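You operate a simulated robot arm through the tools that you are given. There is no shell and no other tool. Be economical: measure what you need, move in short steps, check, and stop when the job is done.

You are at the controls of a simulated two-armed robot. One attempt, no reset.

TASK
Take the white tin and leave it on the low bench. Then put the black square flange from the top of the beige bench on the top shelf of the brown rack. Then take the green ticket and put it on the grate top. Do these in the order given. Set down upright: white tin.

The check looks at the end state, three seconds after you hand in, the way a careful person would. Anything else that was tipped, shoved, dropped, spilled or broken makes it a failure.

THE ROBOT
Two 7-joint arms with fingered hands on one trunk, on a base that drives. Base frame: it is fixed to the floor where the robot stands at the start and does not move with it; the origin is under the middle of the robot, x ahead of it, y to its left, z up; the surface under the hand at the start is at about z = 0.8. Units: m, rad, N and s.
The left shoulder is at the start at [0.094, 0.173, 1.028], the right one opposite. With the tool pointing down near the work surface each hand reaches from about 0.44 to 0.84 m from the robot's upright axis, wherever it stands, measured 20 degrees to its own side. Places, roughly: black square flange (7x7x4 cm) [0.7, -0.2, 0.8]; grate top [-4.6, -0.6, 0.8]; green ticket [-7, -1, 0.75]; low bench [-4, 1.3, 0.2]; top shelf of the brown rack [-1.1, -4.4, 0.9]. Payload 3.5 kg a hand.
Tool frame (each hand has its own): the origin (TCP) lies between the finger pads and is the grasp point; the fingertips stand 0.025 m ahead of it; z points along the fingers, y is the line along which they close. Largest opening 0.088 m; the body of the gripper starts 0.029 m behind the TCP. The gripper is a hand of 3 fingers: y runs from the thumb to the fingers, the wrist lies at [-0.013, -0.097, -0.162] in the tool frame.
Orientation is that of the tool frame in the base frame, as [roll, pitch, yaw] about the fixed x, y, z axes, in that order (R = Rz(yaw) Ry(pitch) Rx(roll)). With the fingers straight down and the wrist toward the robot, the tool's x, y and z point along [0, 1, 0], [1, 0, 0] and [0, 0, -1] of the base frame.

THE INTERFACE
- The arms move only by the tool play_rows. It takes "left_commands", "right_commands" or both (then of equal length, played together; a hand with none holds still); each is a list of rows, each a list of 6 numbers: the shift along the tool's x, y, z in units of 30 mm (1.0 is 30 mm), then the turn, a rotation vector about the tool's x, y, z in units of 6 degrees (1.0 is 6 degrees). In form: [[dx, dy, dz, ax, ay, az], ...]. A call has 1 to 20 rows; each row shifts and turns the commanded pose from where the row before left it, along the tool's axes as they then stand. A call with a number of a shift or a turn outside -1 to 1 is refused whole. Rows are played at 5 a second. More than 0.05 m and 0.15 rad between two rows, and nothing of the call is played. A pose out of reach is approached as far as the arm can. The call stops where the force on the tool passes 40 N (or 10 N more than at its start, if that is more) or the arm is blocked; 0.2 s more then pass. In this call time passes only in rows, and 0.2 s behind the last. The reply holds the time, the measured pose of the TCP, the force on the tool along the base axes, the opening and the grip force, in the units named above and with some noise, with the torque about the TCP (base axes, N m) and any sound that the robot's microphone picked up, and new pictures: "pictures" is both (left out), scene, wrist or none (wrist: the cameras of the hands that moved).
- Cameras (640 x 400 px; columns grow to the right, rows downward): "scene" is now at [0.2351, -0.0129, 1.2561]; the picture's right is [-0.13, -0.99, 0.04], its down [-0.53, 0.04, -0.85] and it looks along [0.84, -0.13, -0.53] (base axes); focal length 290 px, centre (320, 200). "left" rides on the left gripper at [-0.058, -0.085, -0.099] in its tool frame; the picture's right is [-0.67, -0.35, 0.66], its down [0.68, -0.63, 0.37] and it looks along [0.29, 0.69, 0.66] (tool axes); focal length 261 px, centre (320, 200). "right" rides on the right gripper at [0.058, -0.085, -0.099] in its tool frame; the picture's right is [-0.67, 0.35, -0.66], its down [-0.69, -0.63, 0.37] and it looks along [-0.28, 0.69, 0.66] (tool axes); focal length 261 px, centre (320, 200). There is no depth. A picture from a camera that has moved, and an enlarged one, comes with that camera's place and axes in the base frame and with its lens.
- lift_body(by): slides the trunk up (or, below 0, down) by that many m; the arms and the scene camera ride with it, the base frame stays. It gives what a move gives, with no picture.
- drive_base(legs): drives the robot by 1 to 6 legs, each [ahead, left, turn to the left] in m, m and rad, along the robot's own axes; the way and the turn of a leg run together, so that a leg with both is an arc; at most 1.5 m and 3.142 rad a leg. The arms and the cameras ride along, it lands a little off, and it stops where it bumps. It gives what a move gives, and a new picture of the scene camera.
- set_fingers(index, middle, thumb_bend, thumb_turn, hand): sets how far each is bent, from 0 (flat) to 1 (curled in); at 0.3 the hand is open as for a grip, at 0.7 the pads meet at the TCP. One left out holds its place. A second passes; each finger stops where it meets its share of the squeeze, and holds until it gets a number again. It is the only way to open and close the hand. It gives what a move gives, with no picture; readings hold the bend of each and the force on the fingers (four entries, about 0 where the hand has none), thumb and palm. thumb_turn goes from beside the hand (0) to across from the fingers (1), as for a grip.
- pan_tilt(pan, tilt): turns the head with the scene camera to pan (to the left, within 1.501 rad either way) and tilt (down, from -0.506 to 1.204), counted from straight ahead of the robot. It gives what a move gives, and a new picture of the scene camera.
- inspect(camera, box): a new picture of the part [left, top, right, bottom] of that camera's present view, enlarged. No time passes.
- close_job(): hands the job in; it is judged then, once.

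Work in short steps. Places have to be worked out from the pictures, the camera data and where the tool is seen: move nearer, look again, correct. Check each grasp and each placing, and mend what went wrong. You have 165 turns and 260 pictures in all, those below and enlarged ones among them. Open the grippers and draw the arms clear of the work before you hand the job in, unless the task says otherwise; then end with one line.

The tools are called after "Request:" by a JSON object that holds its "fn" and its "kwargs". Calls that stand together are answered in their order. play_rows: Moves the arms, as the interface text tells. Its arguments: {"type":"object","properties":{"left_commands":{"type":"array"},"right_commands":{"type":"array"},"pictures":{"type":"string","enum":["both","scene","wrist","none"]}},"required":[]} The other tools are called the same way: lift_body (by) slides the trunk up or down; set_fingers (index, middle, thumb_bend, thumb_turn, hand) moves the fingers one by one; drive_base (legs) drives the base; pan_tilt (pan, tilt) turns the head that bears the scene camera; inspect (camera, box) takes an enlarged picture of a part of a camera's view; close_job () hands the job in.

At the start:

```text
t: 0.0
left_eef_pos: [0.4448, 0.1259, 1.07]
left_orientation: [3.141, -0.001, 1.569]
left_ft_force: [0.6, 1.2, 0.0]
left_wrist_torque: [-0.03, 0.0, -0.03]
left_width: 0.0877
left_grasp_force: 0.1
left_shape: jaw
left_bend: [0.3, 0.3, 0.3, 0.98]
left_finger forces: [0.1, 0.0, 0.0, 0.1, 0.0, 0.1]
right_eef_pos: [0.505, -0.2807, 1.123]
right_orientation: [3.14, 0.0, 1.571]
right_ft_force: [0.4, -0.7, 0.6]
right_wrist_torque: [0.03, 0.01, 0.0]
right_width: 0.0877
right_grasp_force: 0.1
right_shape: jaw
right_bend: [0.3, 0.3, 0.3, 0.98]
right_finger forces: [0.1, 0.0, 0.0, 0.0, 0.0, 0.0]
trunk travel left (down, up): [-0.125, 0.33]
robot x, y, heading: [-0.0037, -0.0001, -0.0]
head pan, tilt: [-0.131, 0.278]
```

scene: 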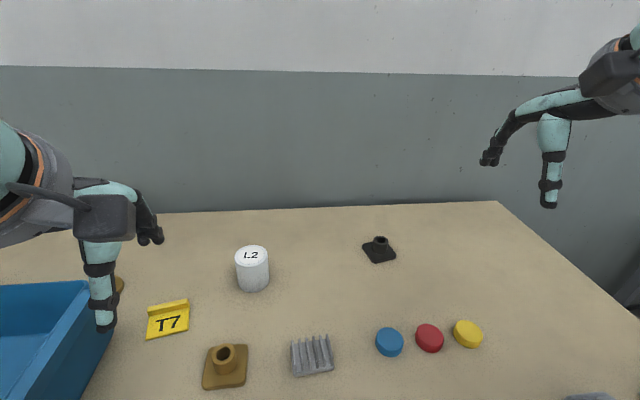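
right: 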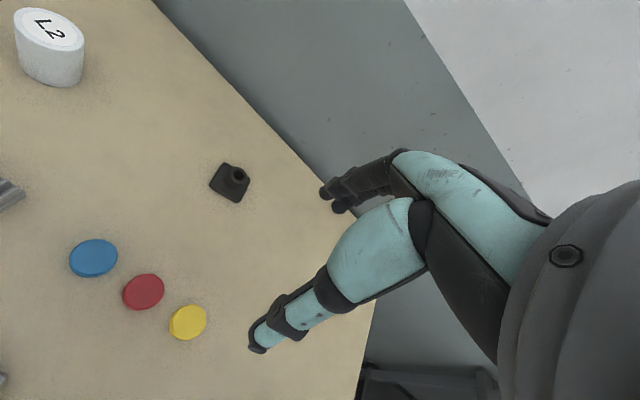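
left: 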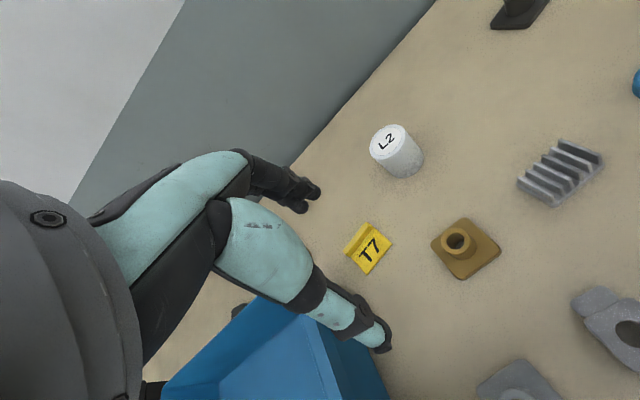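

The tin stands near (0.655, 0.053), top about z 0.873, diameter about 6 cm by both cameras. I move the left hand above it first.

Request:
{"fn": "play_rows", "kwargs": {"left_commands": [[-0.347, 1, 0.3, 0, 0, 0], [-0.347, 1, 0.3, 0, 0, 0], [-0.347, 1, 0.3, 0, 0, 0], [-0.347, 1, 0.3, 0, 0, 0], [-0.347, 1, 0.3, 0, 0, 0], [-0.347, 1, 0.3, 0, 0, 0], [-0.347, 1, 0.3, 0, 0, 0]]}}

```text
t: 1.6
left_eef_pos: [0.6562, 0.0529, 1.0056]
left_orientation: [-3.139, 0.001, 1.572]
left_ft_force: [-0.5, -0.1, 0.9]
left_wrist_torque: [-0.01, 0.03, 0.02]
left_width: 0.0878
left_grasp_force: 0.0
left_shape: jaw
left_bend: [0.3, 0.3, 0.3, 0.98]
left_finger forces: [0.1, 0.0, 0.0, 0.0, 0.0, 0.0]
right_eef_pos: [0.5058, -0.2821, 1.1223]
right_orientation: [-3.141, -0.001, 1.571]
right_ft_force: [0.3, -0.2, 0.1]
right_wrist_torque: [-0.02, 0.0, 0.0]
right_width: 0.0877
right_grasp_force: 0.1
right_shape: jaw
right_bend: [0.3, 0.3, 0.3, 0.98]
right_finger forces: [0.1, 0.0, 0.1, 0.0, 0.1, 0.0]
trunk travel left (down, up): [-0.125, 0.33]
robot x, y, heading: [0.0027, 0.0018, -0.001]
head pan, tilt: [-0.131, 0.278]
camera scene: at [0.2361, -0.0134, 1.2558], right [-0.13, -0.99, 0.04], down [-0.53, 0.04, -0.85], along [0.84, -0.13, -0.53], focal length 290 px, centre (320, 200)
camera left: at [0.5721, -0.0048, 1.1056], right [-0.35, -0.67, -0.66], down [-0.63, 0.69, -0.36], along [0.69, 0.29, -0.66], focal length 261 px, centre (320, 200)
```

scene: 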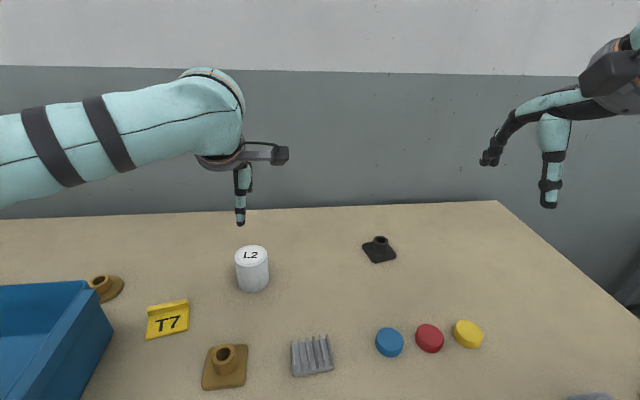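
left: 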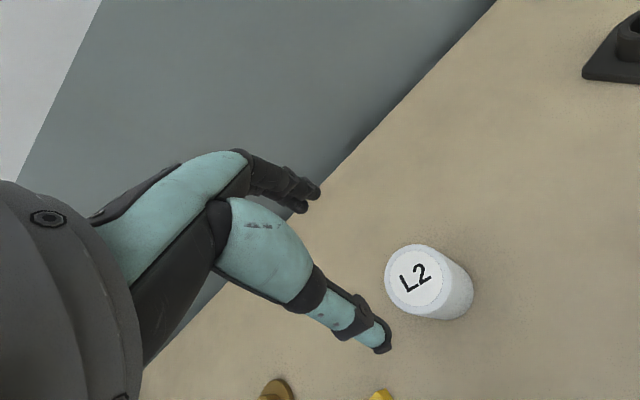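

Aligned. Descending over the tin to TCP about z 0.848.

Request:
{"fn": "play_rows", "kwargs": {"left_commands": [[0, 0, 0.9, 0, 0, 0], [0, 0, 0.9, 0, 0, 0], [0, 0, 0.9, 0, 0, 0], [0, 0, 0.9, 0, 0, 0], [0, 0, 0.8, 0, 0, 0], [0, 0, 0.8, 0, 0, 0]], "pictures": "both"}}

```text
t: 3.0
left_eef_pos: [0.6537, 0.0518, 0.8511]
left_orientation: [3.139, 0.002, 1.571]
left_ft_force: [0.6, -0.1, 1.5]
left_wrist_torque: [-0.02, 0.0, 0.03]
left_width: 0.0881
left_grasp_force: 0.1
left_shape: jaw
left_bend: [0.3, 0.3, 0.3, 0.98]
left_finger forces: [0.9, 0.0, 0.0, 0.0, 0.7, 0.0]
right_eef_pos: [0.5049, -0.2812, 1.1227]
right_orientation: [-3.14, -0.001, 1.571]
right_ft_force: [-0.1, 0.2, 0.3]
right_wrist_torque: [0.01, -0.01, -0.02]
right_width: 0.0875
right_grasp_force: 0.0
right_shape: jaw
right_bend: [0.3, 0.3, 0.3, 0.98]
right_finger forces: [0.1, 0.0, 0.0, 0.1, 0.0, 0.0]
trunk travel left (down, up): [-0.125, 0.33]
robot x, y, heading: [-0.003, 0.0036, -0.002]
head pan, tilt: [-0.131, 0.278]
camera scene: at [0.2353, -0.0128, 1.2561], right [-0.13, -0.99, 0.04], down [-0.53, 0.04, -0.85], along [0.84, -0.13, -0.53], focal length 290 px, centre (320, 200)
camera left: at [0.5698, -0.005, 0.951], right [-0.35, -0.67, -0.65], down [-0.63, 0.68, -0.37], along [0.69, 0.28, -0.66], focal length 261 px, centre (320, 200)
```

scene: 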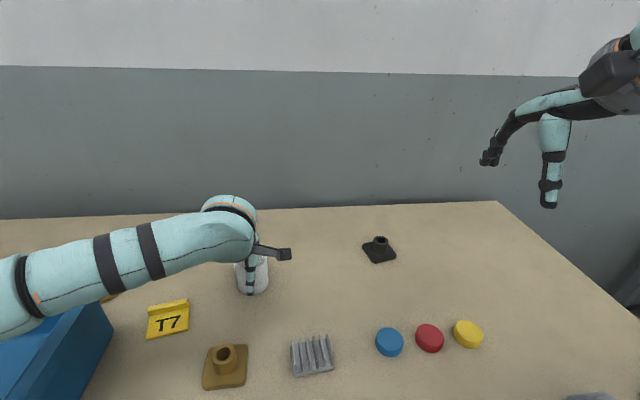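
left: 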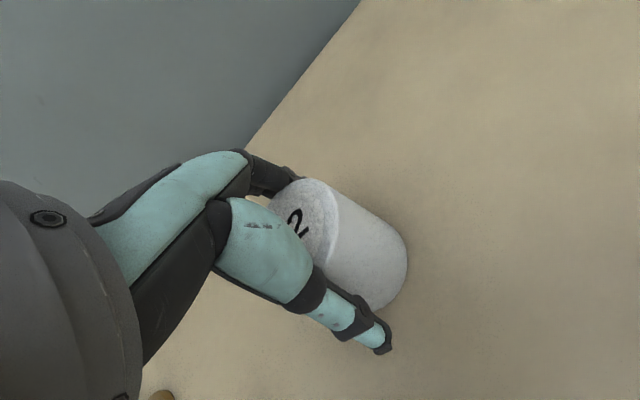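

The hand straddles the tin. Closing the fingers on it.

Request:
{"fn": "set_fingers", "kwargs": {"hand": "left", "index": 0.6, "middle": 0.6, "thumb_bend": 0.6}}

Request:
{"fn": "inspect", "kwargs": {"camera": "left", "box": [200, 120, 460, 380]}}

```text
t: 4.0
left_eef_pos: [0.6536, 0.0515, 0.8527]
left_orientation: [-3.141, -0.001, 1.573]
left_ft_force: [2.7, 0.8, 6.6]
left_wrist_torque: [0.04, -0.4, 0.01]
left_width: 0.0581
left_grasp_force: 33.8
left_shape: fingers
left_bend: [0.38, 0.5, 0.51, 0.96]
left_finger forces: [26.1, 8.5, 0.2, 0.0, 32.9, 0.1]
right_eef_pos: [0.5032, -0.2813, 1.1225]
right_orientation: [3.14, 0.0, 1.571]
right_ft_force: [0.0, 0.0, -0.3]
right_wrist_torque: [0.01, 0.02, -0.03]
right_width: 0.0876
right_grasp_force: 0.1
right_shape: jaw
right_bend: [0.3, 0.3, 0.3, 0.98]
right_finger forces: [0.0, 0.0, 0.1, 0.1, 0.0, 0.0]
trunk travel left (down, up): [-0.125, 0.33]
robot x, y, heading: [0.0029, 0.0034, 0.004]
head pan, tilt: [-0.131, 0.278]
```

```text
1.54 times, centred on (330, 250) of left
camera zoom: at [0.5692, -0.0051, 0.9518], right [-0.35, -0.67, -0.66], down [-0.63, 0.68, -0.37], along [0.69, 0.29, -0.66], focal length 401 px, centre (305, 123)
```

zoom: 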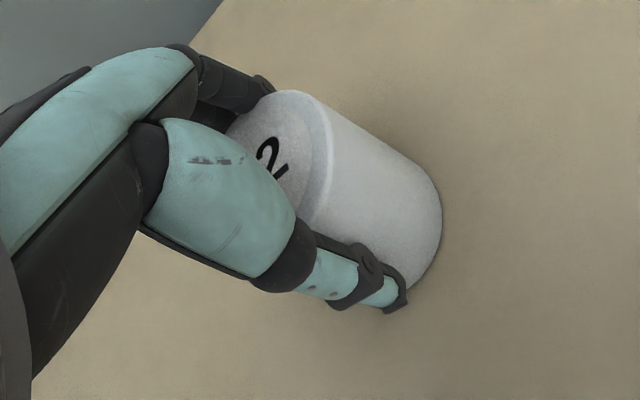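

Firm grip, about 34 N at a 58 mm opening. Lifting 15 cm.

Request:
{"fn": "play_rows", "kwargs": {"left_commands": [[0, 0, -0.5, 0, 0, 0], [0, 0, -1, 0, 0, 0], [0, 0, -1, 0, 0, 0], [0, 0, -1, 0, 0, 0], [0, 0, -1, 0, 0, 0], [0, 0, -1, 0, 0, 0]]}}

```text
t: 5.4
left_eef_pos: [0.6538, 0.0523, 1.0182]
left_orientation: [-3.142, 0.001, 1.571]
left_ft_force: [0.5, -0.5, -2.2]
left_wrist_torque: [0.04, -0.01, 0.0]
left_width: 0.0575
left_grasp_force: 29.6
left_shape: fingers
left_bend: [0.39, 0.51, 0.51, 0.96]
left_finger forces: [21.5, 7.2, 0.0, 0.0, 30.8, 0.0]
right_eef_pos: [0.5051, -0.2812, 1.124]
right_orientation: [3.141, 0.001, 1.572]
right_ft_force: [-0.4, -0.7, -0.5]
right_wrist_torque: [0.03, 0.0, 0.03]
right_width: 0.0877
right_grasp_force: 0.1
right_shape: jaw
right_bend: [0.3, 0.3, 0.3, 0.98]
right_finger forces: [0.1, 0.0, 0.1, 0.0, 0.1, 0.0]
trunk travel left (down, up): [-0.125, 0.33]
robot x, y, heading: [0.0023, 0.0012, -0.002]
head pan, tilt: [-0.131, 0.278]
camera scene: at [0.2349, -0.0131, 1.2562], right [-0.13, -0.99, 0.04], down [-0.53, 0.04, -0.85], along [0.84, -0.13, -0.53], focal length 290 px, centre (320, 200)
camera left: at [0.5704, -0.0056, 1.1166], right [-0.35, -0.67, -0.66], down [-0.63, 0.69, -0.37], along [0.69, 0.29, -0.66], focal length 261 px, centre (320, 200)
```

scene: 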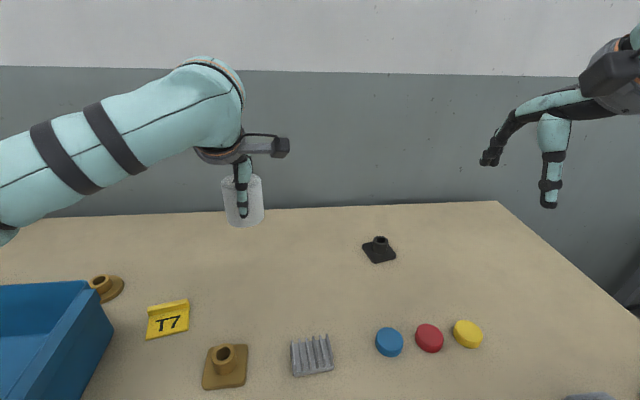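
left: 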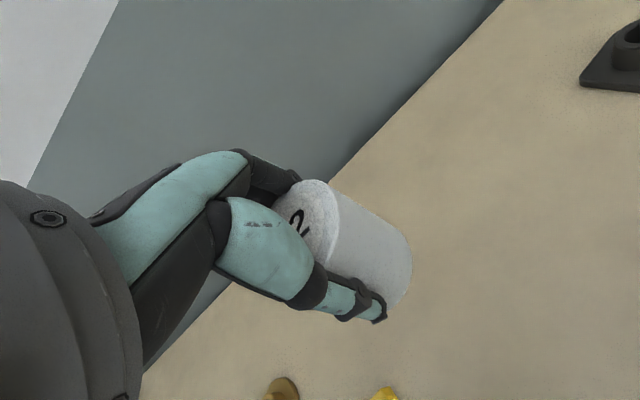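

Tin held and clear. Backing away from the bench half a metre.

Request:
{"fn": "drive_base", "kwargs": {"legs": [[-0.6, 0, 0]]}}

Request:
{"fn": "pan_tilt", "kwargs": {"pan": 1.5, "tilt": 0.2}}

Request:
{"fn": "pan_tilt", "kwargs": {"pan": -1.5, "tilt": 0.2}}

```text
t: 8.8
left_eef_pos: [0.0564, 0.0512, 1.0166]
left_orientation: [-3.141, 0.0, 1.572]
left_ft_force: [-0.1, -0.9, -1.0]
left_wrist_torque: [0.02, 0.01, -0.02]
left_width: 0.0578
left_grasp_force: 29.6
left_shape: fingers
left_bend: [0.39, 0.51, 0.51, 0.96]
left_finger forces: [21.4, 7.2, 0.0, 0.0, 30.7, 0.0]
right_eef_pos: [-0.093, -0.2805, 1.1234]
right_orientation: [-3.14, 0.002, 1.571]
right_ft_force: [-0.2, 0.5, 0.1]
right_wrist_torque: [0.03, -0.01, -0.02]
right_width: 0.0878
right_grasp_force: 0.1
right_shape: jaw
right_bend: [0.3, 0.3, 0.3, 0.98]
right_finger forces: [0.0, 0.0, 0.0, 0.1, 0.1, 0.1]
trunk travel left (down, up): [-0.125, 0.33]
robot x, y, heading: [-0.5979, 0.001, -0.0]
head pan, tilt: [-0.131, 0.278]
camera scene: at [-0.3632, -0.0129, 1.256], right [-0.13, -0.99, 0.04], down [-0.53, 0.04, -0.85], along [0.84, -0.13, -0.53], focal length 290 px, centre (320, 200)
```

scene: 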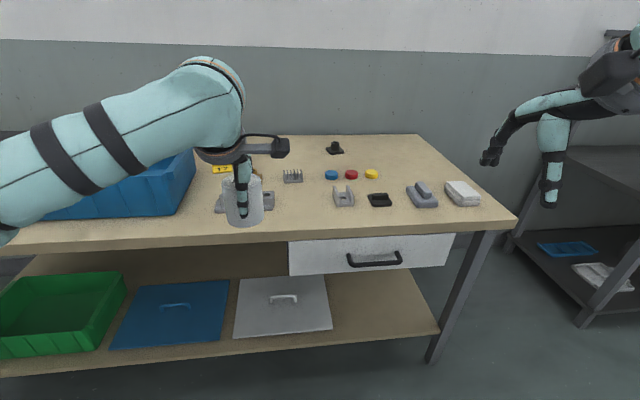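

```text
t: 10.5
left_eef_pos: [0.0558, 0.0515, 1.0181]
left_orientation: [3.14, 0.0, 1.571]
left_ft_force: [-0.6, 0.2, -1.8]
left_wrist_torque: [-0.03, 0.03, 0.0]
left_width: 0.0576
left_grasp_force: 29.5
left_shape: fingers
left_bend: [0.39, 0.51, 0.51, 0.96]
left_finger forces: [21.5, 7.2, 0.0, 0.0, 30.7, 0.1]
right_eef_pos: [-0.0932, -0.2813, 1.1233]
right_orientation: [-3.139, -0.002, 1.572]
right_ft_force: [-0.3, -0.4, -1.0]
right_wrist_torque: [0.0, -0.01, 0.0]
right_width: 0.0876
right_grasp_force: 0.0
right_shape: jaw
right_bend: [0.3, 0.3, 0.3, 0.98]
right_finger forces: [0.1, 0.0, 0.1, 0.0, 0.0, 0.1]
trunk travel left (down, up): [-0.125, 0.33]
robot x, y, heading: [-0.5986, 0.0008, -0.003]
head pan, tilt: [1.499, 0.201]
camera scene: at [-0.4435, 0.0924, 1.2871], right [0.96, -0.07, -0.28], down [-0.29, -0.2, -0.94], along [0.01, 0.98, -0.21], focal length 290 px, centre (320, 200)
```

scene: 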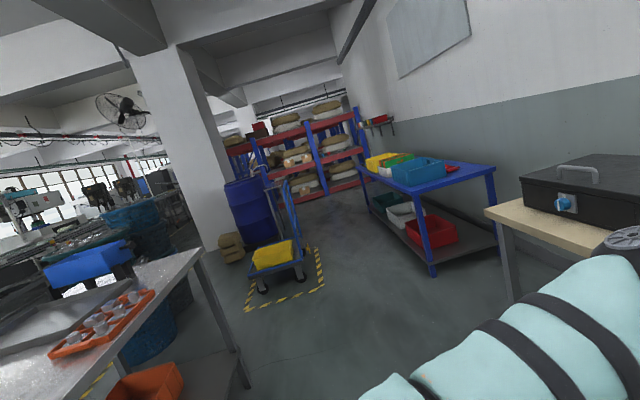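

```text
t: 13.1
left_eef_pos: [0.0564, 0.0514, 1.0165]
left_orientation: [-3.141, 0.0, 1.571]
left_ft_force: [0.3, 0.5, -1.1]
left_wrist_torque: [0.01, 0.05, 0.0]
left_width: 0.0577
left_grasp_force: 29.7
left_shape: fingers
left_bend: [0.39, 0.51, 0.51, 0.96]
left_finger forces: [21.5, 7.2, 0.1, 0.0, 30.8, 0.0]
right_eef_pos: [-0.0939, -0.2807, 1.1234]
right_orientation: [-3.14, 0.0, 1.569]
right_ft_force: [1.1, -0.1, 0.4]
right_wrist_torque: [0.01, 0.0, 0.02]
right_width: 0.0877
right_grasp_force: 0.1
right_shape: jaw
right_bend: [0.3, 0.3, 0.3, 0.98]
right_finger forces: [0.0, 0.1, 0.0, 0.0, 0.0, 0.0]
trunk travel left (down, up): [-0.125, 0.33]
robot x, y, heading: [-0.5954, 0.0014, 0.001]
head pan, tilt: [-1.499, 0.201]
camera scene: at [-0.4436, -0.0935, 1.2871], right [-0.96, -0.07, 0.28], down [-0.29, 0.2, -0.94], along [0.01, -0.98, -0.21], focal length 290 px, centre (320, 200)
```

scene: 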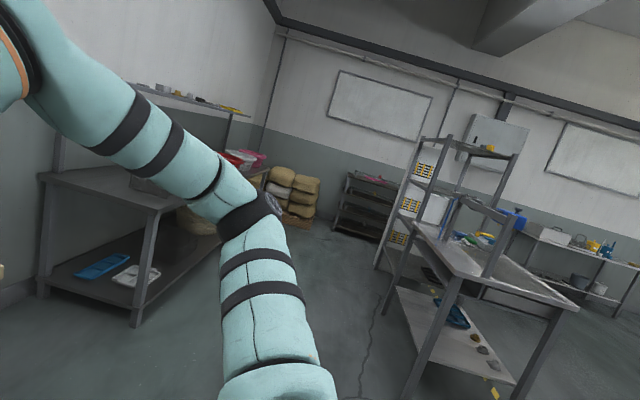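

The room: a table to the left beginning near (-1.2, 0.8), another to the right near (-1.0, -1.35), with a corridor toward -x. I pull the tin in, then turn around.

Request:
{"fn": "play_rows", "kwargs": {"left_commands": [[0.5, -1, 0, 0, 0, 0], [0.5, -1, 0, 0, 0, 0], [0.5, -1, 0, 0, 0, 0], [0.5, -1, 0, 0, 0, 0], [0.5, -1, 0, 0, 0, 0]], "pictures": "none"}}

Request:
{"fn": "pan_tilt", "kwargs": {"pan": 0, "tilt": 0.3}}

Request:
{"fn": "drive_base", "kwargs": {"legs": [[0, 0, 3.14]]}}

```text
t: 14.3
left_eef_pos: [-0.0952, 0.1271, 1.0166]
left_orientation: [3.141, 0.002, 1.57]
left_ft_force: [-0.5, 0.5, -2.6]
left_wrist_torque: [-0.03, -0.02, 0.02]
left_width: 0.0572
left_grasp_force: 29.0
left_shape: fingers
left_bend: [0.39, 0.51, 0.51, 0.96]
left_finger forces: [21.3, 7.2, 0.1, 0.0, 30.1, 0.1]
right_eef_pos: [-0.0942, -0.2805, 1.1236]
right_orientation: [-3.141, -0.002, 1.57]
right_ft_force: [0.5, 0.8, -0.2]
right_wrist_torque: [-0.03, 0.01, -0.02]
right_width: 0.0879
right_grasp_force: 0.0
right_shape: jaw
right_bend: [0.3, 0.3, 0.3, 0.98]
right_finger forces: [0.0, 0.0, 0.0, 0.0, 0.1, 0.1]
trunk travel left (down, up): [-0.125, 0.33]
robot x, y, heading: [-0.5968, -0.0029, -0.003]
head pan, tilt: [-1.499, 0.201]
```

```text
t: 15.9
left_eef_pos: [-0.0941, 0.1271, 1.0167]
left_orientation: [-3.14, 0.0, 1.572]
left_ft_force: [0.4, 0.3, -1.5]
left_wrist_torque: [0.01, -0.01, 0.0]
left_width: 0.0573
left_grasp_force: 29.5
left_shape: fingers
left_bend: [0.39, 0.51, 0.51, 0.96]
left_finger forces: [21.3, 7.1, 0.1, 0.0, 30.0, 0.0]
right_eef_pos: [-0.0954, -0.2806, 1.125]
right_orientation: [-3.141, 0.001, 1.571]
right_ft_force: [-0.1, 0.4, -0.4]
right_wrist_torque: [-0.02, 0.0, 0.0]
right_width: 0.0875
right_grasp_force: 0.0
right_shape: jaw
right_bend: [0.3, 0.3, 0.3, 0.98]
right_finger forces: [0.1, 0.0, 0.0, 0.1, 0.0, 0.1]
trunk travel left (down, up): [-0.125, 0.33]
robot x, y, heading: [-0.5955, 0.0019, -0.007]
head pan, tilt: [0.0, 0.3]
camera scene: at [-0.3632, -0.0006, 1.2538], right [0.0, -1.0, 0.0], down [-0.55, 0.0, -0.83], along [0.83, 0.0, -0.55], focal length 290 px, centre (320, 200)
```

scene: 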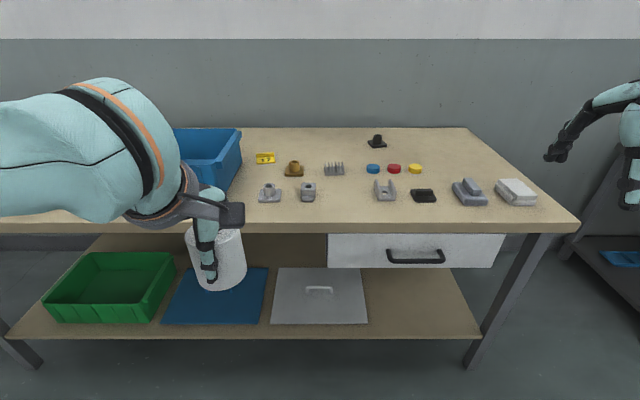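

```text
t: 23.6
left_eef_pos: [-1.1052, -0.1207, 1.0171]
left_orientation: [3.141, -0.001, -1.581]
left_ft_force: [-0.6, 0.4, -2.5]
left_wrist_torque: [0.0, 0.02, -0.01]
left_width: 0.0562
left_grasp_force: 26.0
left_shape: fingers
left_bend: [0.41, 0.52, 0.51, 0.96]
left_finger forces: [19.2, 6.7, 0.0, 0.1, 26.6, 0.1]
right_eef_pos: [-1.1005, 0.2869, 1.1237]
right_orientation: [-3.14, 0.0, -1.582]
right_ft_force: [-0.3, 0.4, 0.1]
right_wrist_torque: [0.0, 0.02, 0.0]
right_width: 0.0877
right_grasp_force: 0.0
right_shape: jaw
right_bend: [0.3, 0.3, 0.3, 0.98]
right_finger forces: [0.0, 0.0, 0.0, 0.0, 0.1, 0.0]
trunk travel left (down, up): [-0.125, 0.33]
robot x, y, heading: [-0.602, -0.0001, 3.13]
head pan, tilt: [0.0, 0.3]
camera scene: at [-0.8367, 0.0027, 1.2538], right [0.01, 1.0, 0.0], down [0.55, -0.01, -0.83], along [-0.83, 0.01, -0.55], focal length 290 px, centre (320, 200)
```

scene: 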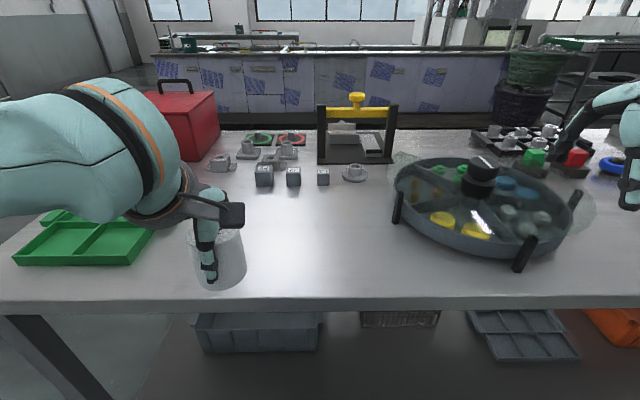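

A table sits directly ahead (edge x≈-1.15, from y≈-0.55 to 1.65). I look left and right to find a way around.

Request:
{"fn": "pan_tilt", "kwargs": {"pan": 0.8, "tilt": 0.4}}

Request:
{"fn": "pan_tilt", "kwargs": {"pan": -1.0, "tilt": 0.2}}

```text
t: 24.7
left_eef_pos: [-1.1048, -0.1191, 1.0172]
left_orientation: [-3.14, 0.0, -1.584]
left_ft_force: [0.5, -0.2, -1.4]
left_wrist_torque: [0.0, 0.0, -0.02]
left_width: 0.0561
left_grasp_force: 26.2
left_shape: fingers
left_bend: [0.41, 0.52, 0.51, 0.96]
left_finger forces: [19.2, 6.6, 0.0, 0.0, 26.7, 0.1]
right_eef_pos: [-1.1006, 0.2875, 1.1229]
right_orientation: [3.141, 0.0, -1.584]
right_ft_force: [1.1, -0.2, -0.1]
right_wrist_torque: [0.0, 0.01, 0.03]
right_width: 0.0877
right_grasp_force: 0.0
right_shape: jaw
right_bend: [0.3, 0.3, 0.3, 0.98]
right_finger forces: [0.0, 0.0, 0.1, 0.0, 0.1, 0.0]
trunk travel left (down, up): [-0.125, 0.33]
robot x, y, heading: [-0.5983, -0.0032, 3.124]
head pan, tilt: [0.799, 0.4]
camera scene: at [-0.8075, -0.064, 1.253], right [-0.68, 0.71, -0.2], down [0.52, 0.27, -0.81], along [-0.52, -0.65, -0.55], focal length 290 px, centre (320, 200)
```

scene: 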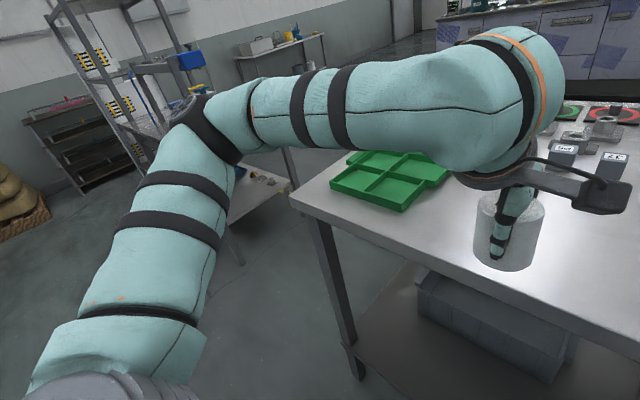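

```text
t: 26.5
left_eef_pos: [-1.1045, -0.12, 1.0156]
left_orientation: [-3.14, 0.0, -1.583]
left_ft_force: [0.4, -0.1, -1.3]
left_wrist_torque: [0.03, -0.02, 0.0]
left_width: 0.0561
left_grasp_force: 26.3
left_shape: fingers
left_bend: [0.41, 0.52, 0.51, 0.96]
left_finger forces: [19.1, 6.7, 0.0, 0.0, 26.7, 0.1]
right_eef_pos: [-1.0999, 0.2875, 1.1236]
right_orientation: [-3.14, 0.0, -1.583]
right_ft_force: [-0.4, 0.2, -0.6]
right_wrist_torque: [0.01, -0.02, 0.02]
right_width: 0.0876
right_grasp_force: 0.1
right_shape: jaw
right_bend: [0.3, 0.3, 0.3, 0.98]
right_finger forces: [0.0, 0.0, 0.1, 0.1, 0.1, 0.0]
trunk travel left (down, up): [-0.125, 0.33]
robot x, y, heading: [-0.5988, 0.0003, 3.13]
head pan, tilt: [-1.0, 0.201]
camera scene: at [-0.7971, 0.0806, 1.2748], right [0.81, 0.53, 0.24], down [0.38, -0.17, -0.91], along [-0.44, 0.83, -0.34], focal length 290 px, centre (320, 200)
```

scene: 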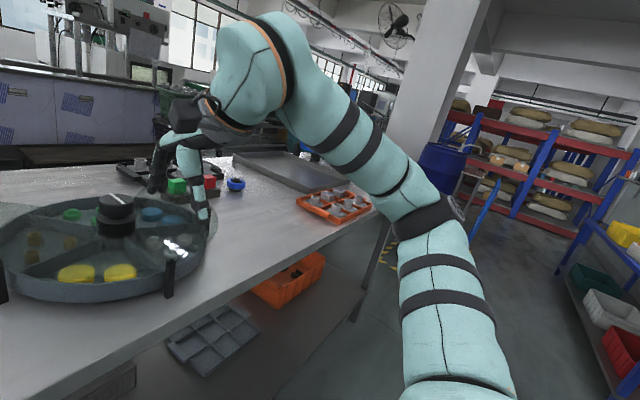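

Gaps exist on both sides. I shift toward -y (robot's left) to look straight down that corridor.

Request:
{"fn": "drive_base", "kwargs": {"legs": [[0.1, 0.9, 0.01]]}}

Request:
{"fn": "pan_tilt", "kwargs": {"pan": 0.1, "tilt": 0.1}}

```text
t: 31.3
left_eef_pos: [-1.2089, -1.0293, 1.0171]
left_orientation: [-3.141, 0.0, -1.567]
left_ft_force: [0.8, 0.0, -1.8]
left_wrist_torque: [0.04, -0.01, 0.01]
left_width: 0.0563
left_grasp_force: 26.3
left_shape: fingers
left_bend: [0.41, 0.52, 0.51, 0.96]
left_finger forces: [19.3, 6.8, 0.1, 0.0, 26.7, 0.0]
right_eef_pos: [-1.2098, -0.621, 1.1224]
right_orientation: [-3.14, 0.0, -1.569]
right_ft_force: [-0.3, -1.8, 0.7]
right_wrist_torque: [-0.02, 0.01, 0.01]
right_width: 0.0878
right_grasp_force: 0.0
right_shape: jaw
right_bend: [0.3, 0.3, 0.3, 0.98]
right_finger forces: [0.0, 0.0, 0.0, 0.1, 0.0, 0.0]
trunk travel left (down, up): [-0.125, 0.33]
robot x, y, heading: [-0.7068, -0.899, -3.145]
head pan, tilt: [-1.0, 0.201]
camera scene: at [-0.904, -0.8241, 1.2748], right [0.81, 0.54, 0.24], down [0.38, -0.17, -0.91], along [-0.45, 0.82, -0.34], focal length 290 px, centre (320, 200)
```

scene: 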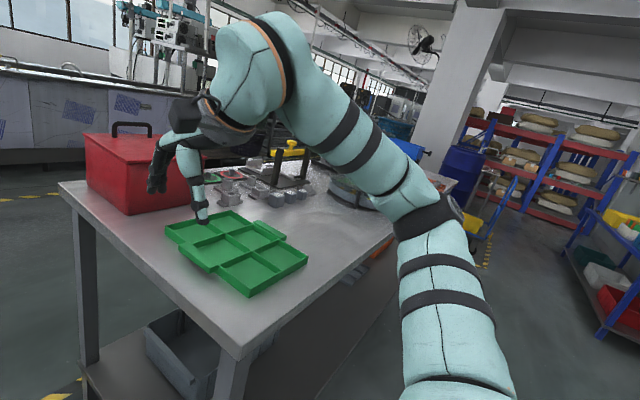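

```text
t: 32.6
left_eef_pos: [-1.2098, -1.0295, 1.0164]
left_orientation: [-3.14, -0.001, -1.567]
left_ft_force: [-0.4, 0.0, -1.3]
left_wrist_torque: [0.01, -0.01, 0.01]
left_width: 0.0561
left_grasp_force: 26.4
left_shape: fingers
left_bend: [0.41, 0.52, 0.51, 0.96]
left_finger forces: [19.2, 6.6, 0.0, 0.0, 26.7, 0.0]
right_eef_pos: [-1.2086, -0.6208, 1.1241]
right_orientation: [-3.14, 0.001, -1.569]
right_ft_force: [0.5, -0.2, 0.1]
right_wrist_torque: [-0.02, 0.01, 0.02]
right_width: 0.0875
right_grasp_force: 0.0
right_shape: jaw
right_bend: [0.3, 0.3, 0.3, 0.98]
right_finger forces: [0.0, 0.0, 0.0, 0.0, 0.0, 0.0]
trunk travel left (down, up): [-0.125, 0.33]
robot x, y, heading: [-0.7049, -0.9021, -3.14]
head pan, tilt: [0.099, 0.099]
camera scene: at [-0.946, -0.9115, 1.2722], right [-0.1, 0.99, -0.03], down [0.38, 0.01, -0.93], along [-0.92, -0.1, -0.37], focal length 290 px, centre (320, 200)
```

scene: 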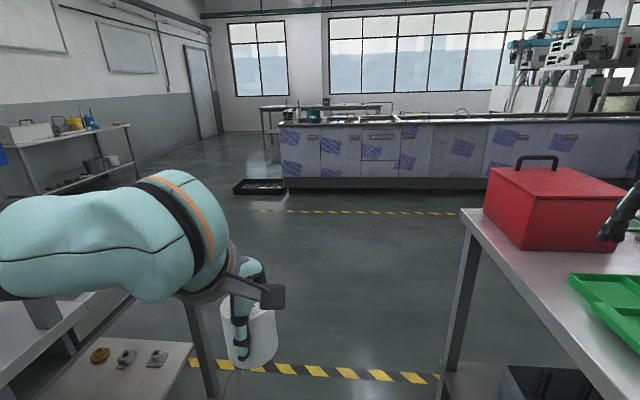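

The corridor at y≈-1.0 is clear and opens wide beyond. I drive through it to x≈-2.6.

Request:
{"fn": "drive_base", "kwargs": {"legs": [[0, 0.08, 0], [1.0, 0, 0], [0.9, 0, 0]]}}

Request:
{"fn": "pan_tilt", "kwargs": {"pan": -0.9, "tilt": 0.3}}

```text
t: 42.9
left_eef_pos: [-3.1192, -1.1353, 1.0162]
left_orientation: [-3.14, 0.0, -1.555]
left_ft_force: [-0.4, -0.4, -1.8]
left_wrist_torque: [-0.01, 0.01, 0.0]
left_width: 0.0562
left_grasp_force: 25.5
left_shape: fingers
left_bend: [0.41, 0.52, 0.51, 0.96]
left_finger forces: [19.1, 6.7, 0.1, 0.0, 26.7, 0.0]
right_eef_pos: [-3.1251, -0.7261, 1.123]
right_orientation: [-3.139, 0.002, -1.555]
right_ft_force: [-0.5, 1.1, -0.3]
right_wrist_torque: [0.0, 0.02, -0.01]
right_width: 0.0879
right_grasp_force: 0.0
right_shape: jaw
right_bend: [0.3, 0.3, 0.3, 0.98]
right_finger forces: [0.0, 0.1, 0.0, 0.0, 0.0, 0.0]
trunk travel left (down, up): [-0.125, 0.33]
robot x, y, heading: [-2.6162, -0.9976, -3.127]
head pan, tilt: [0.099, 0.099]
camera scene: at [-2.8582, -1.0124, 1.2722], right [-0.11, 0.99, -0.03], down [0.38, 0.02, -0.93], along [-0.92, -0.11, -0.37], focal length 290 px, centre (320, 200)
```

scene: 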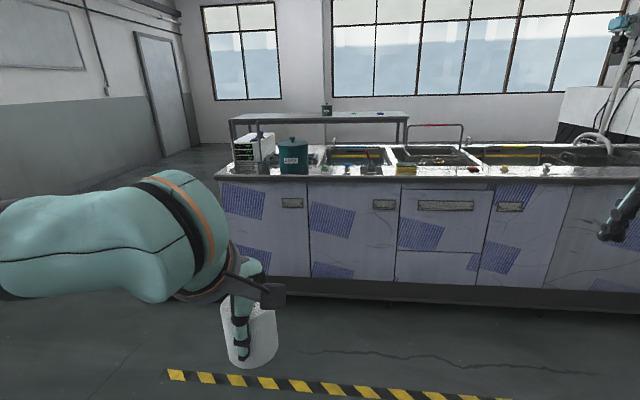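

```text
t: 44.1
left_eef_pos: [-3.1179, -1.1334, 1.0166]
left_orientation: [-3.141, -0.001, -1.555]
left_ft_force: [-1.0, -0.1, -2.2]
left_wrist_torque: [-0.02, -0.03, -0.01]
left_width: 0.0564
left_grasp_force: 26.2
left_shape: fingers
left_bend: [0.41, 0.52, 0.51, 0.96]
left_finger forces: [19.2, 6.7, 0.1, 0.0, 26.7, 0.0]
right_eef_pos: [-3.1254, -0.7256, 1.124]
right_orientation: [-3.14, 0.0, -1.556]
right_ft_force: [0.6, 0.1, -0.5]
right_wrist_torque: [0.0, 0.01, -0.03]
right_width: 0.0877
right_grasp_force: 0.0
right_shape: jaw
right_bend: [0.3, 0.3, 0.3, 0.98]
right_finger forces: [0.0, 0.1, 0.1, 0.0, 0.0, 0.0]
trunk travel left (down, up): [-0.125, 0.33]
robot x, y, heading: [-2.6176, -0.9989, -3.127]
head pan, tilt: [-0.901, 0.3]
camera scene: at [-2.822, -0.9296, 1.2637], right [0.74, 0.63, 0.22], down [0.45, -0.22, -0.86], along [-0.5, 0.74, -0.45], focal length 290 px, centre (320, 200)
```

scene: 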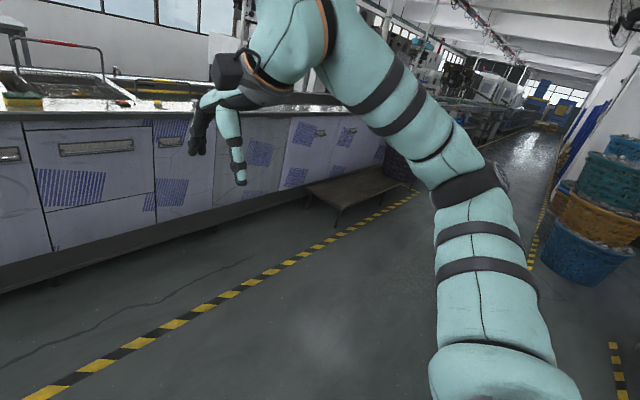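

The low bench is seen near x -4.25…-3.85, y 0.9…2.0, in front of the counter. I strafe right to it, staying back at x≈-3.0, and look.

Request:
{"fn": "drive_base", "kwargs": {"legs": [[0, -1.3, -0.01], [0.4, -1.2, 0]]}}

Request:
{"fn": "pan_tilt", "kwargs": {"pan": -0.05, "tilt": 0.5}}

```text
t: 56.6
left_eef_pos: [-3.5606, 1.3608, 1.0167]
left_orientation: [-3.141, 0.0, -1.553]
left_ft_force: [0.0, -0.9, -2.3]
left_wrist_torque: [-0.03, -0.01, 0.01]
left_width: 0.0561
left_grasp_force: 25.6
left_shape: fingers
left_bend: [0.41, 0.52, 0.51, 0.96]
left_finger forces: [19.2, 6.7, 0.0, 0.1, 26.7, 0.1]
right_eef_pos: [-3.566, 1.7684, 1.124]
right_orientation: [-3.138, 0.001, -1.555]
right_ft_force: [-0.7, 0.2, 0.4]
right_wrist_torque: [0.0, -0.01, 0.0]
right_width: 0.0877
right_grasp_force: 0.1
right_shape: jaw
right_bend: [0.3, 0.3, 0.3, 0.98]
right_finger forces: [0.0, 0.1, 0.0, 0.0, 0.0, 0.0]
trunk travel left (down, up): [-0.125, 0.33]
robot x, y, heading: [-3.0584, 1.4944, -3.129]
head pan, tilt: [-0.901, 0.3]
camera scene: at [-3.2621, 1.5644, 1.2638], right [0.74, 0.63, 0.22], down [0.45, -0.23, -0.86], along [-0.5, 0.74, -0.45], focal length 290 px, centre (320, 200)
```

scene: 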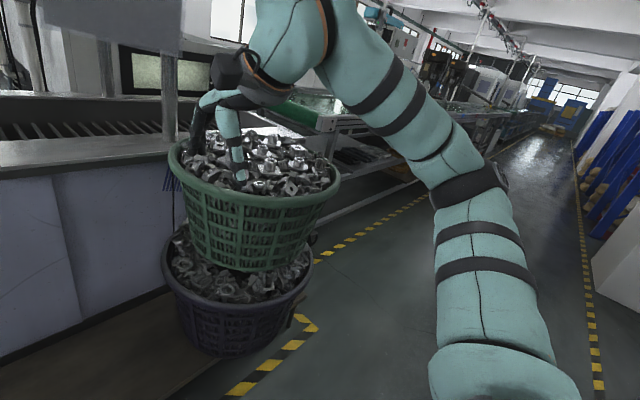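

```text
t: 57.8
left_eef_pos: [-3.5585, 1.36, 1.0158]
left_orientation: [-3.14, 0.001, -1.557]
left_ft_force: [-0.2, -0.1, -1.6]
left_wrist_torque: [0.01, 0.02, -0.03]
left_width: 0.0562
left_grasp_force: 26.8
left_shape: fingers
left_bend: [0.41, 0.52, 0.51, 0.96]
left_finger forces: [19.1, 6.7, 0.1, 0.1, 26.8, 0.0]
right_eef_pos: [-3.5666, 1.7687, 1.1231]
right_orientation: [-3.138, 0.0, -1.555]
right_ft_force: [0.5, -0.2, 0.9]
right_wrist_torque: [0.03, -0.02, -0.02]
right_width: 0.0878
right_grasp_force: 0.1
right_shape: jaw
right_bend: [0.3, 0.3, 0.3, 0.98]
right_finger forces: [0.1, 0.1, 0.0, 0.0, 0.0, 0.1]
trunk travel left (down, up): [-0.125, 0.33]
robot x, y, heading: [-3.0553, 1.4963, -3.122]
head pan, tilt: [-0.051, 0.499]
camera scene: at [-3.2874, 1.4955, 1.2368], right [0.03, 1.0, 0.01], down [0.71, -0.01, -0.71], along [-0.71, 0.03, -0.71], focal length 290 px, centre (320, 200)
```

scene: 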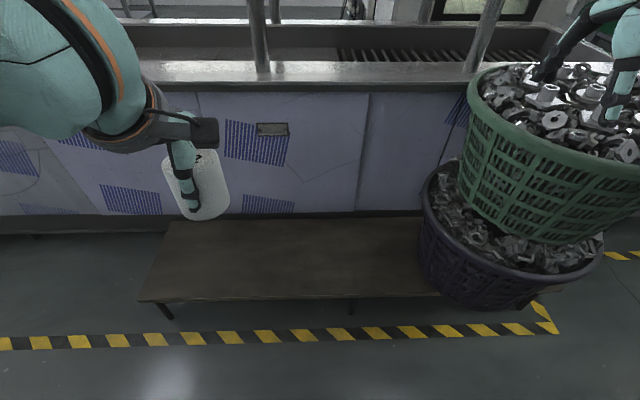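

The bench top spans x -4.2…-3.79, free left of the baskets (which start near y 1.95). I go forward to x≈-3.43 and lower the trunk.

Request:
{"fn": "drive_base", "kwargs": {"legs": [[0.37, 0.1, 0]]}}

Request:
{"fn": "lift_body", "kwargs": {"by": -0.125}}

```text
t: 60.2
left_eef_pos: [-3.9304, 1.257, 1.0173]
left_orientation: [-3.139, 0.002, -1.559]
left_ft_force: [-0.2, 0.2, -2.4]
left_wrist_torque: [0.0, -0.02, -0.01]
left_width: 0.0561
left_grasp_force: 26.3
left_shape: fingers
left_bend: [0.41, 0.52, 0.51, 0.96]
left_finger forces: [19.2, 6.7, 0.0, 0.0, 26.7, 0.1]
right_eef_pos: [-3.9357, 1.6646, 1.1229]
right_orientation: [-3.141, 0.0, -1.558]
right_ft_force: [0.5, -0.1, 0.3]
right_wrist_torque: [-0.02, 0.02, -0.01]
right_width: 0.0876
right_grasp_force: 0.0
right_shape: jaw
right_bend: [0.3, 0.3, 0.3, 0.98]
right_finger forces: [0.0, 0.0, 0.0, 0.0, 0.1, 0.0]
trunk travel left (down, up): [-0.125, 0.33]
robot x, y, heading: [-3.429, 1.3868, -3.137]
head pan, tilt: [-0.051, 0.499]
camera scene: at [-3.6579, 1.3914, 1.2369], right [0.04, 1.0, 0.01], down [0.71, -0.02, -0.71], along [-0.71, 0.04, -0.71], focal length 290 px, centre (320, 200)
```

scene: 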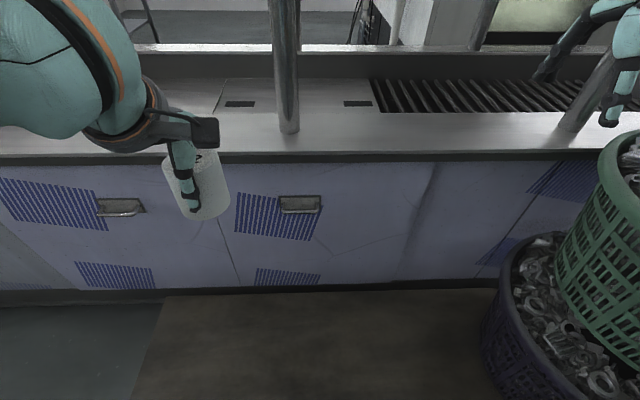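

```text
t: 61.8
left_eef_pos: [-3.9294, 1.2574, 0.8925]
left_orientation: [3.141, 0.001, -1.559]
left_ft_force: [0.1, -0.3, -1.7]
left_wrist_torque: [0.0, 0.01, 0.0]
left_width: 0.0563
left_grasp_force: 25.6
left_shape: fingers
left_bend: [0.41, 0.52, 0.51, 0.96]
left_finger forces: [19.0, 6.8, 0.0, 0.1, 26.2, 0.0]
right_eef_pos: [-3.9347, 1.6649, 0.9984]
right_orientation: [-3.141, 0.0, -1.559]
right_ft_force: [0.0, 0.8, 0.0]
right_wrist_torque: [0.01, 0.03, -0.02]
right_width: 0.0879
right_grasp_force: 0.1
right_shape: jaw
right_bend: [0.3, 0.3, 0.3, 0.98]
right_finger forces: [0.1, 0.1, 0.0, 0.0, 0.1, 0.1]
trunk travel left (down, up): [0.0, 0.455]
robot x, y, heading: [-3.4265, 1.3902, -3.127]
head pan, tilt: [-0.051, 0.499]
```

Lowering the tin toward the bench in stages.

Request:
{"fn": "play_rows", "kwargs": {"left_commands": [[0, -0.1, 1, 0, 0, 0], [0, -0.1, 1, 0, 0, 0], [0, -0.1, 1, 0, 0, 0], [0, -0.1, 1, 0, 0, 0], [0, -0.1, 1, 0, 0, 0], [0, 0, 1, 0, 0, 0], [0, 0, 1, 0, 0, 0], [0, 0, 1, 0, 0, 0], [0, 0, 1, 0, 0, 0], [0, 0, 1, 0, 0, 0], [0, 0, 1, 0, 0, 0], [0, 0, 1, 0, 0, 0]], "pictures": "wrist"}}

Request:
{"fn": "pan_tilt", "kwargs": {"pan": 0.2, "tilt": 0.9}}

```text
t: 64.4
left_eef_pos: [-3.9217, 1.2599, 0.5498]
left_orientation: [-3.14, 0.0, -1.558]
left_ft_force: [-0.7, -0.2, -2.2]
left_wrist_torque: [-0.01, 0.02, -0.01]
left_width: 0.0555
left_grasp_force: 24.1
left_shape: fingers
left_bend: [0.42, 0.52, 0.51, 0.96]
left_finger forces: [17.6, 6.7, 0.0, 0.0, 23.9, 0.0]
left hand out of reach, approached as far as the arm can: row 4, 5, 6
right_eef_pos: [-3.9362, 1.665, 0.9976]
right_orientation: [-3.138, 0.001, -1.559]
right_ft_force: [-0.1, -0.3, -0.5]
right_wrist_torque: [0.04, 0.03, -0.02]
right_width: 0.0878
right_grasp_force: 0.3
right_shape: jaw
right_bend: [0.3, 0.3, 0.3, 0.98]
right_finger forces: [0.0, 0.0, 0.1, 0.0, 0.0, 0.0]
trunk travel left (down, up): [0.0, 0.455]
robot x, y, heading: [-3.4286, 1.3916, -3.127]
head pan, tilt: [-0.051, 0.499]
camera left: at [-3.8365, 1.3187, 0.649], right [0.34, 0.67, -0.66], down [0.64, -0.68, -0.37], along [-0.69, -0.29, -0.66], focal length 261 px, centre (320, 200)
```

left: 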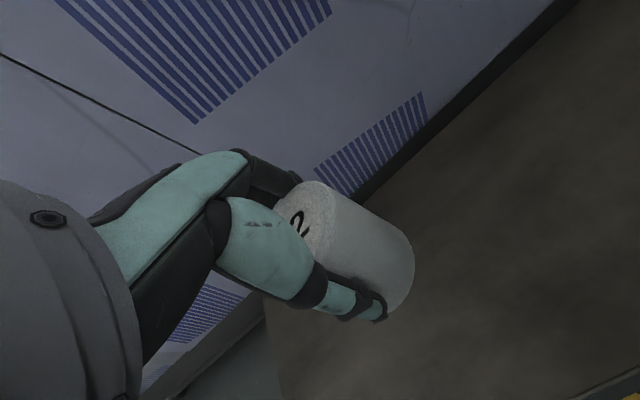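

```text
t: 65.2
left_eef_pos: [-3.9217, 1.2584, 0.5503]
left_orientation: [-3.141, 0.0, -1.559]
left_ft_force: [-0.4, -0.1, -1.8]
left_wrist_torque: [0.02, -0.01, 0.01]
left_width: 0.0554
left_grasp_force: 24.5
left_shape: fingers
left_bend: [0.42, 0.52, 0.51, 0.96]
left_finger forces: [17.6, 6.8, 0.0, 0.0, 23.9, 0.0]
right_eef_pos: [-3.9348, 1.6648, 0.9969]
right_orientation: [-3.139, -0.001, -1.558]
right_ft_force: [0.0, -0.7, -0.4]
right_wrist_torque: [0.01, 0.0, 0.01]
right_width: 0.0878
right_grasp_force: 0.0
right_shape: jaw
right_bend: [0.3, 0.3, 0.3, 0.98]
right_finger forces: [0.1, 0.0, 0.0, 0.1, 0.1, 0.0]
trunk travel left (down, up): [0.0, 0.455]
robot x, y, heading: [-3.4248, 1.391, -3.129]
head pan, tilt: [0.201, 0.901]
camera scene: at [-3.7398, 1.3709, 1.0118], right [-0.18, 0.98, -0.1], down [0.98, 0.17, -0.14], along [-0.12, -0.13, -0.98], focal length 290 px, centre (320, 200)
```

scene: 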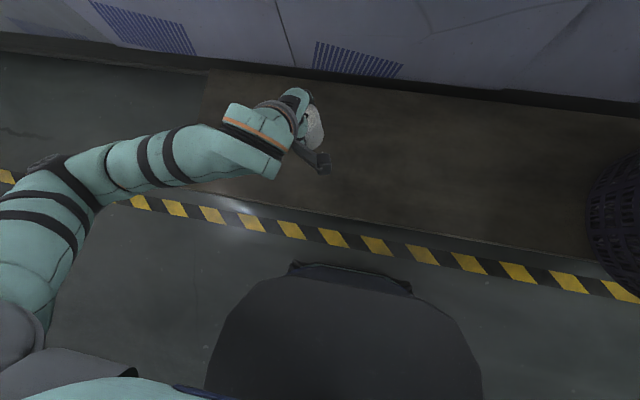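

On course. Continuing down 0.2 m.

Request:
{"fn": "play_rows", "kwargs": {"left_commands": [[0, 0, 1, 0, 0, 0], [0, 0, 1, 0, 0, 0], [0, 0, 1, 0, 0, 0], [0, 0, 1, 0, 0, 0], [0, 0, 1, 0, 0, 0], [0, 0, 1, 0, 0, 0], [0, 0, 1, 0, 0, 0]], "pictures": "both"}}

```text
t: 66.8
left_eef_pos: [-3.9225, 1.2593, 0.3379]
left_orientation: [-3.139, 0.001, -1.559]
left_ft_force: [-0.1, 1.0, -2.3]
left_wrist_torque: [-0.01, 0.02, 0.01]
left_width: 0.0551
left_grasp_force: 23.0
left_shape: fingers
left_bend: [0.42, 0.52, 0.5, 0.96]
left_finger forces: [17.0, 6.7, 0.1, 0.0, 23.0, 0.1]
right_eef_pos: [-3.9352, 1.6647, 0.9968]
right_orientation: [-3.141, -0.001, -1.558]
right_ft_force: [-0.8, -0.1, -0.6]
right_wrist_torque: [0.04, 0.02, -0.02]
right_width: 0.0877
right_grasp_force: 0.0
right_shape: jaw
right_bend: [0.3, 0.3, 0.3, 0.98]
right_finger forces: [0.1, 0.1, 0.1, 0.0, 0.0, 0.1]
trunk travel left (down, up): [0.0, 0.455]
robot x, y, heading: [-3.4247, 1.3883, -3.131]
head pan, tilt: [0.201, 0.901]
camera scene: at [-3.7398, 1.3709, 1.0118], right [-0.18, 0.98, -0.1], down [0.98, 0.17, -0.14], along [-0.12, -0.13, -0.98], focal length 290 px, centre (320, 200)
camera left: at [-3.8371, 1.3192, 0.438], right [0.34, 0.67, -0.66], down [0.64, -0.68, -0.37], along [-0.69, -0.29, -0.66], focal length 261 px, centre (320, 200)
```

scene: 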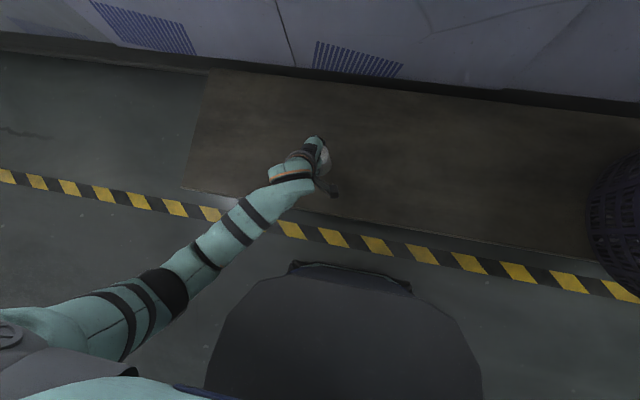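
left: 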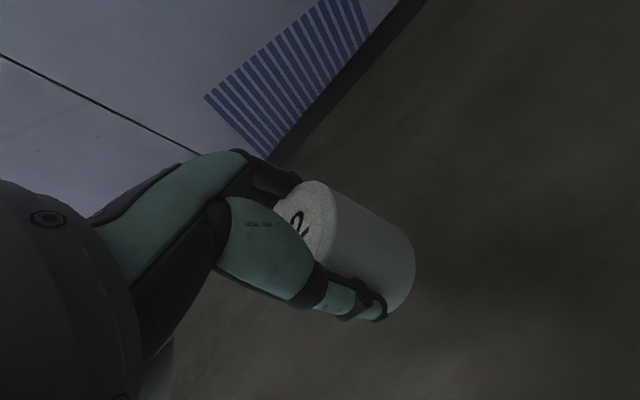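

Now small steps toward contact, expected near TCP z 0.25.

Request:
{"fn": "play_rows", "kwargs": {"left_commands": [[0, 0, 0.8, 0, 0, 0], [0, 0, 0.8, 0, 0, 0], [0, 0, 0.4, 0, 0, 0], [0, 0, 0.3, 0, 0, 0]], "pictures": "none"}}

Request:
{"fn": "play_rows", "kwargs": {"left_commands": [[0, 0, 0.2, 0, 0, 0], [0, 0, 0.15, 0, 0, 0]], "pictures": "wrist"}}

```text
t: 67.8
left_eef_pos: [-3.924, 1.2609, 0.2731]
left_orientation: [3.135, 0.0, -1.557]
left_ft_force: [2.7, 1.9, 22.9]
left_wrist_torque: [-0.13, 0.43, 0.01]
left_width: 0.0555
left_grasp_force: 28.8
left_shape: fingers
left_bend: [0.42, 0.52, 0.5, 0.96]
left_finger forces: [20.2, 8.3, 0.0, 0.0, 28.6, 0.0]
right_eef_pos: [-3.9322, 1.6655, 1.0006]
right_orientation: [3.138, -0.002, -1.56]
right_ft_force: [0.4, 0.7, -0.2]
right_wrist_torque: [-0.03, 0.02, 0.01]
right_width: 0.0877
right_grasp_force: 0.0
right_shape: jaw
right_bend: [0.3, 0.3, 0.3, 0.98]
right_finger forces: [0.0, 0.0, 0.0, 0.0, 0.1, 0.0]
trunk travel left (down, up): [0.0, 0.455]
robot x, y, heading: [-3.4276, 1.3888, -3.127]
head pan, tilt: [0.201, 0.901]
```

```text
t: 68.2
left_eef_pos: [-3.9253, 1.2617, 0.2731]
left_orientation: [3.128, 0.006, -1.56]
left_ft_force: [8.9, -1.0, 35.2]
left_wrist_torque: [-0.15, 0.42, 0.05]
left_width: 0.0558
left_grasp_force: 29.0
left_shape: fingers
left_bend: [0.43, 0.52, 0.51, 0.96]
left_finger forces: [17.5, 8.7, 0.0, 0.0, 32.9, 0.0]
right_eef_pos: [-3.9318, 1.6652, 0.9989]
right_orientation: [3.139, -0.003, -1.559]
right_ft_force: [-0.1, 0.1, 0.3]
right_wrist_torque: [-0.03, -0.02, 0.02]
right_width: 0.0877
right_grasp_force: 0.0
right_shape: jaw
right_bend: [0.3, 0.3, 0.3, 0.98]
right_finger forces: [0.1, 0.1, 0.1, 0.0, 0.1, 0.0]
trunk travel left (down, up): [0.0, 0.455]
robot x, y, heading: [-3.4246, 1.3923, -3.13]
head pan, tilt: [0.201, 0.901]
stopped in row 1 (left hand): the force on the tool passed its limit at 42 N (the readings are from after the stop); the commanded pose is now the measured one
camera left: at [-3.8383, 1.3211, 0.3711], right [0.33, 0.68, -0.66], down [0.63, -0.68, -0.38], along [-0.7, -0.29, -0.65], focal length 261 px, centre (320, 200)
```

left: 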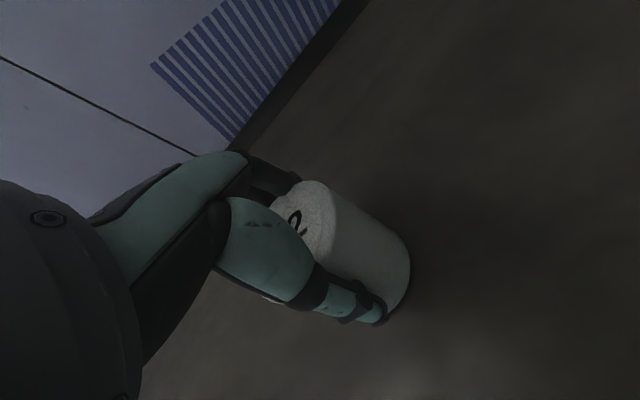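

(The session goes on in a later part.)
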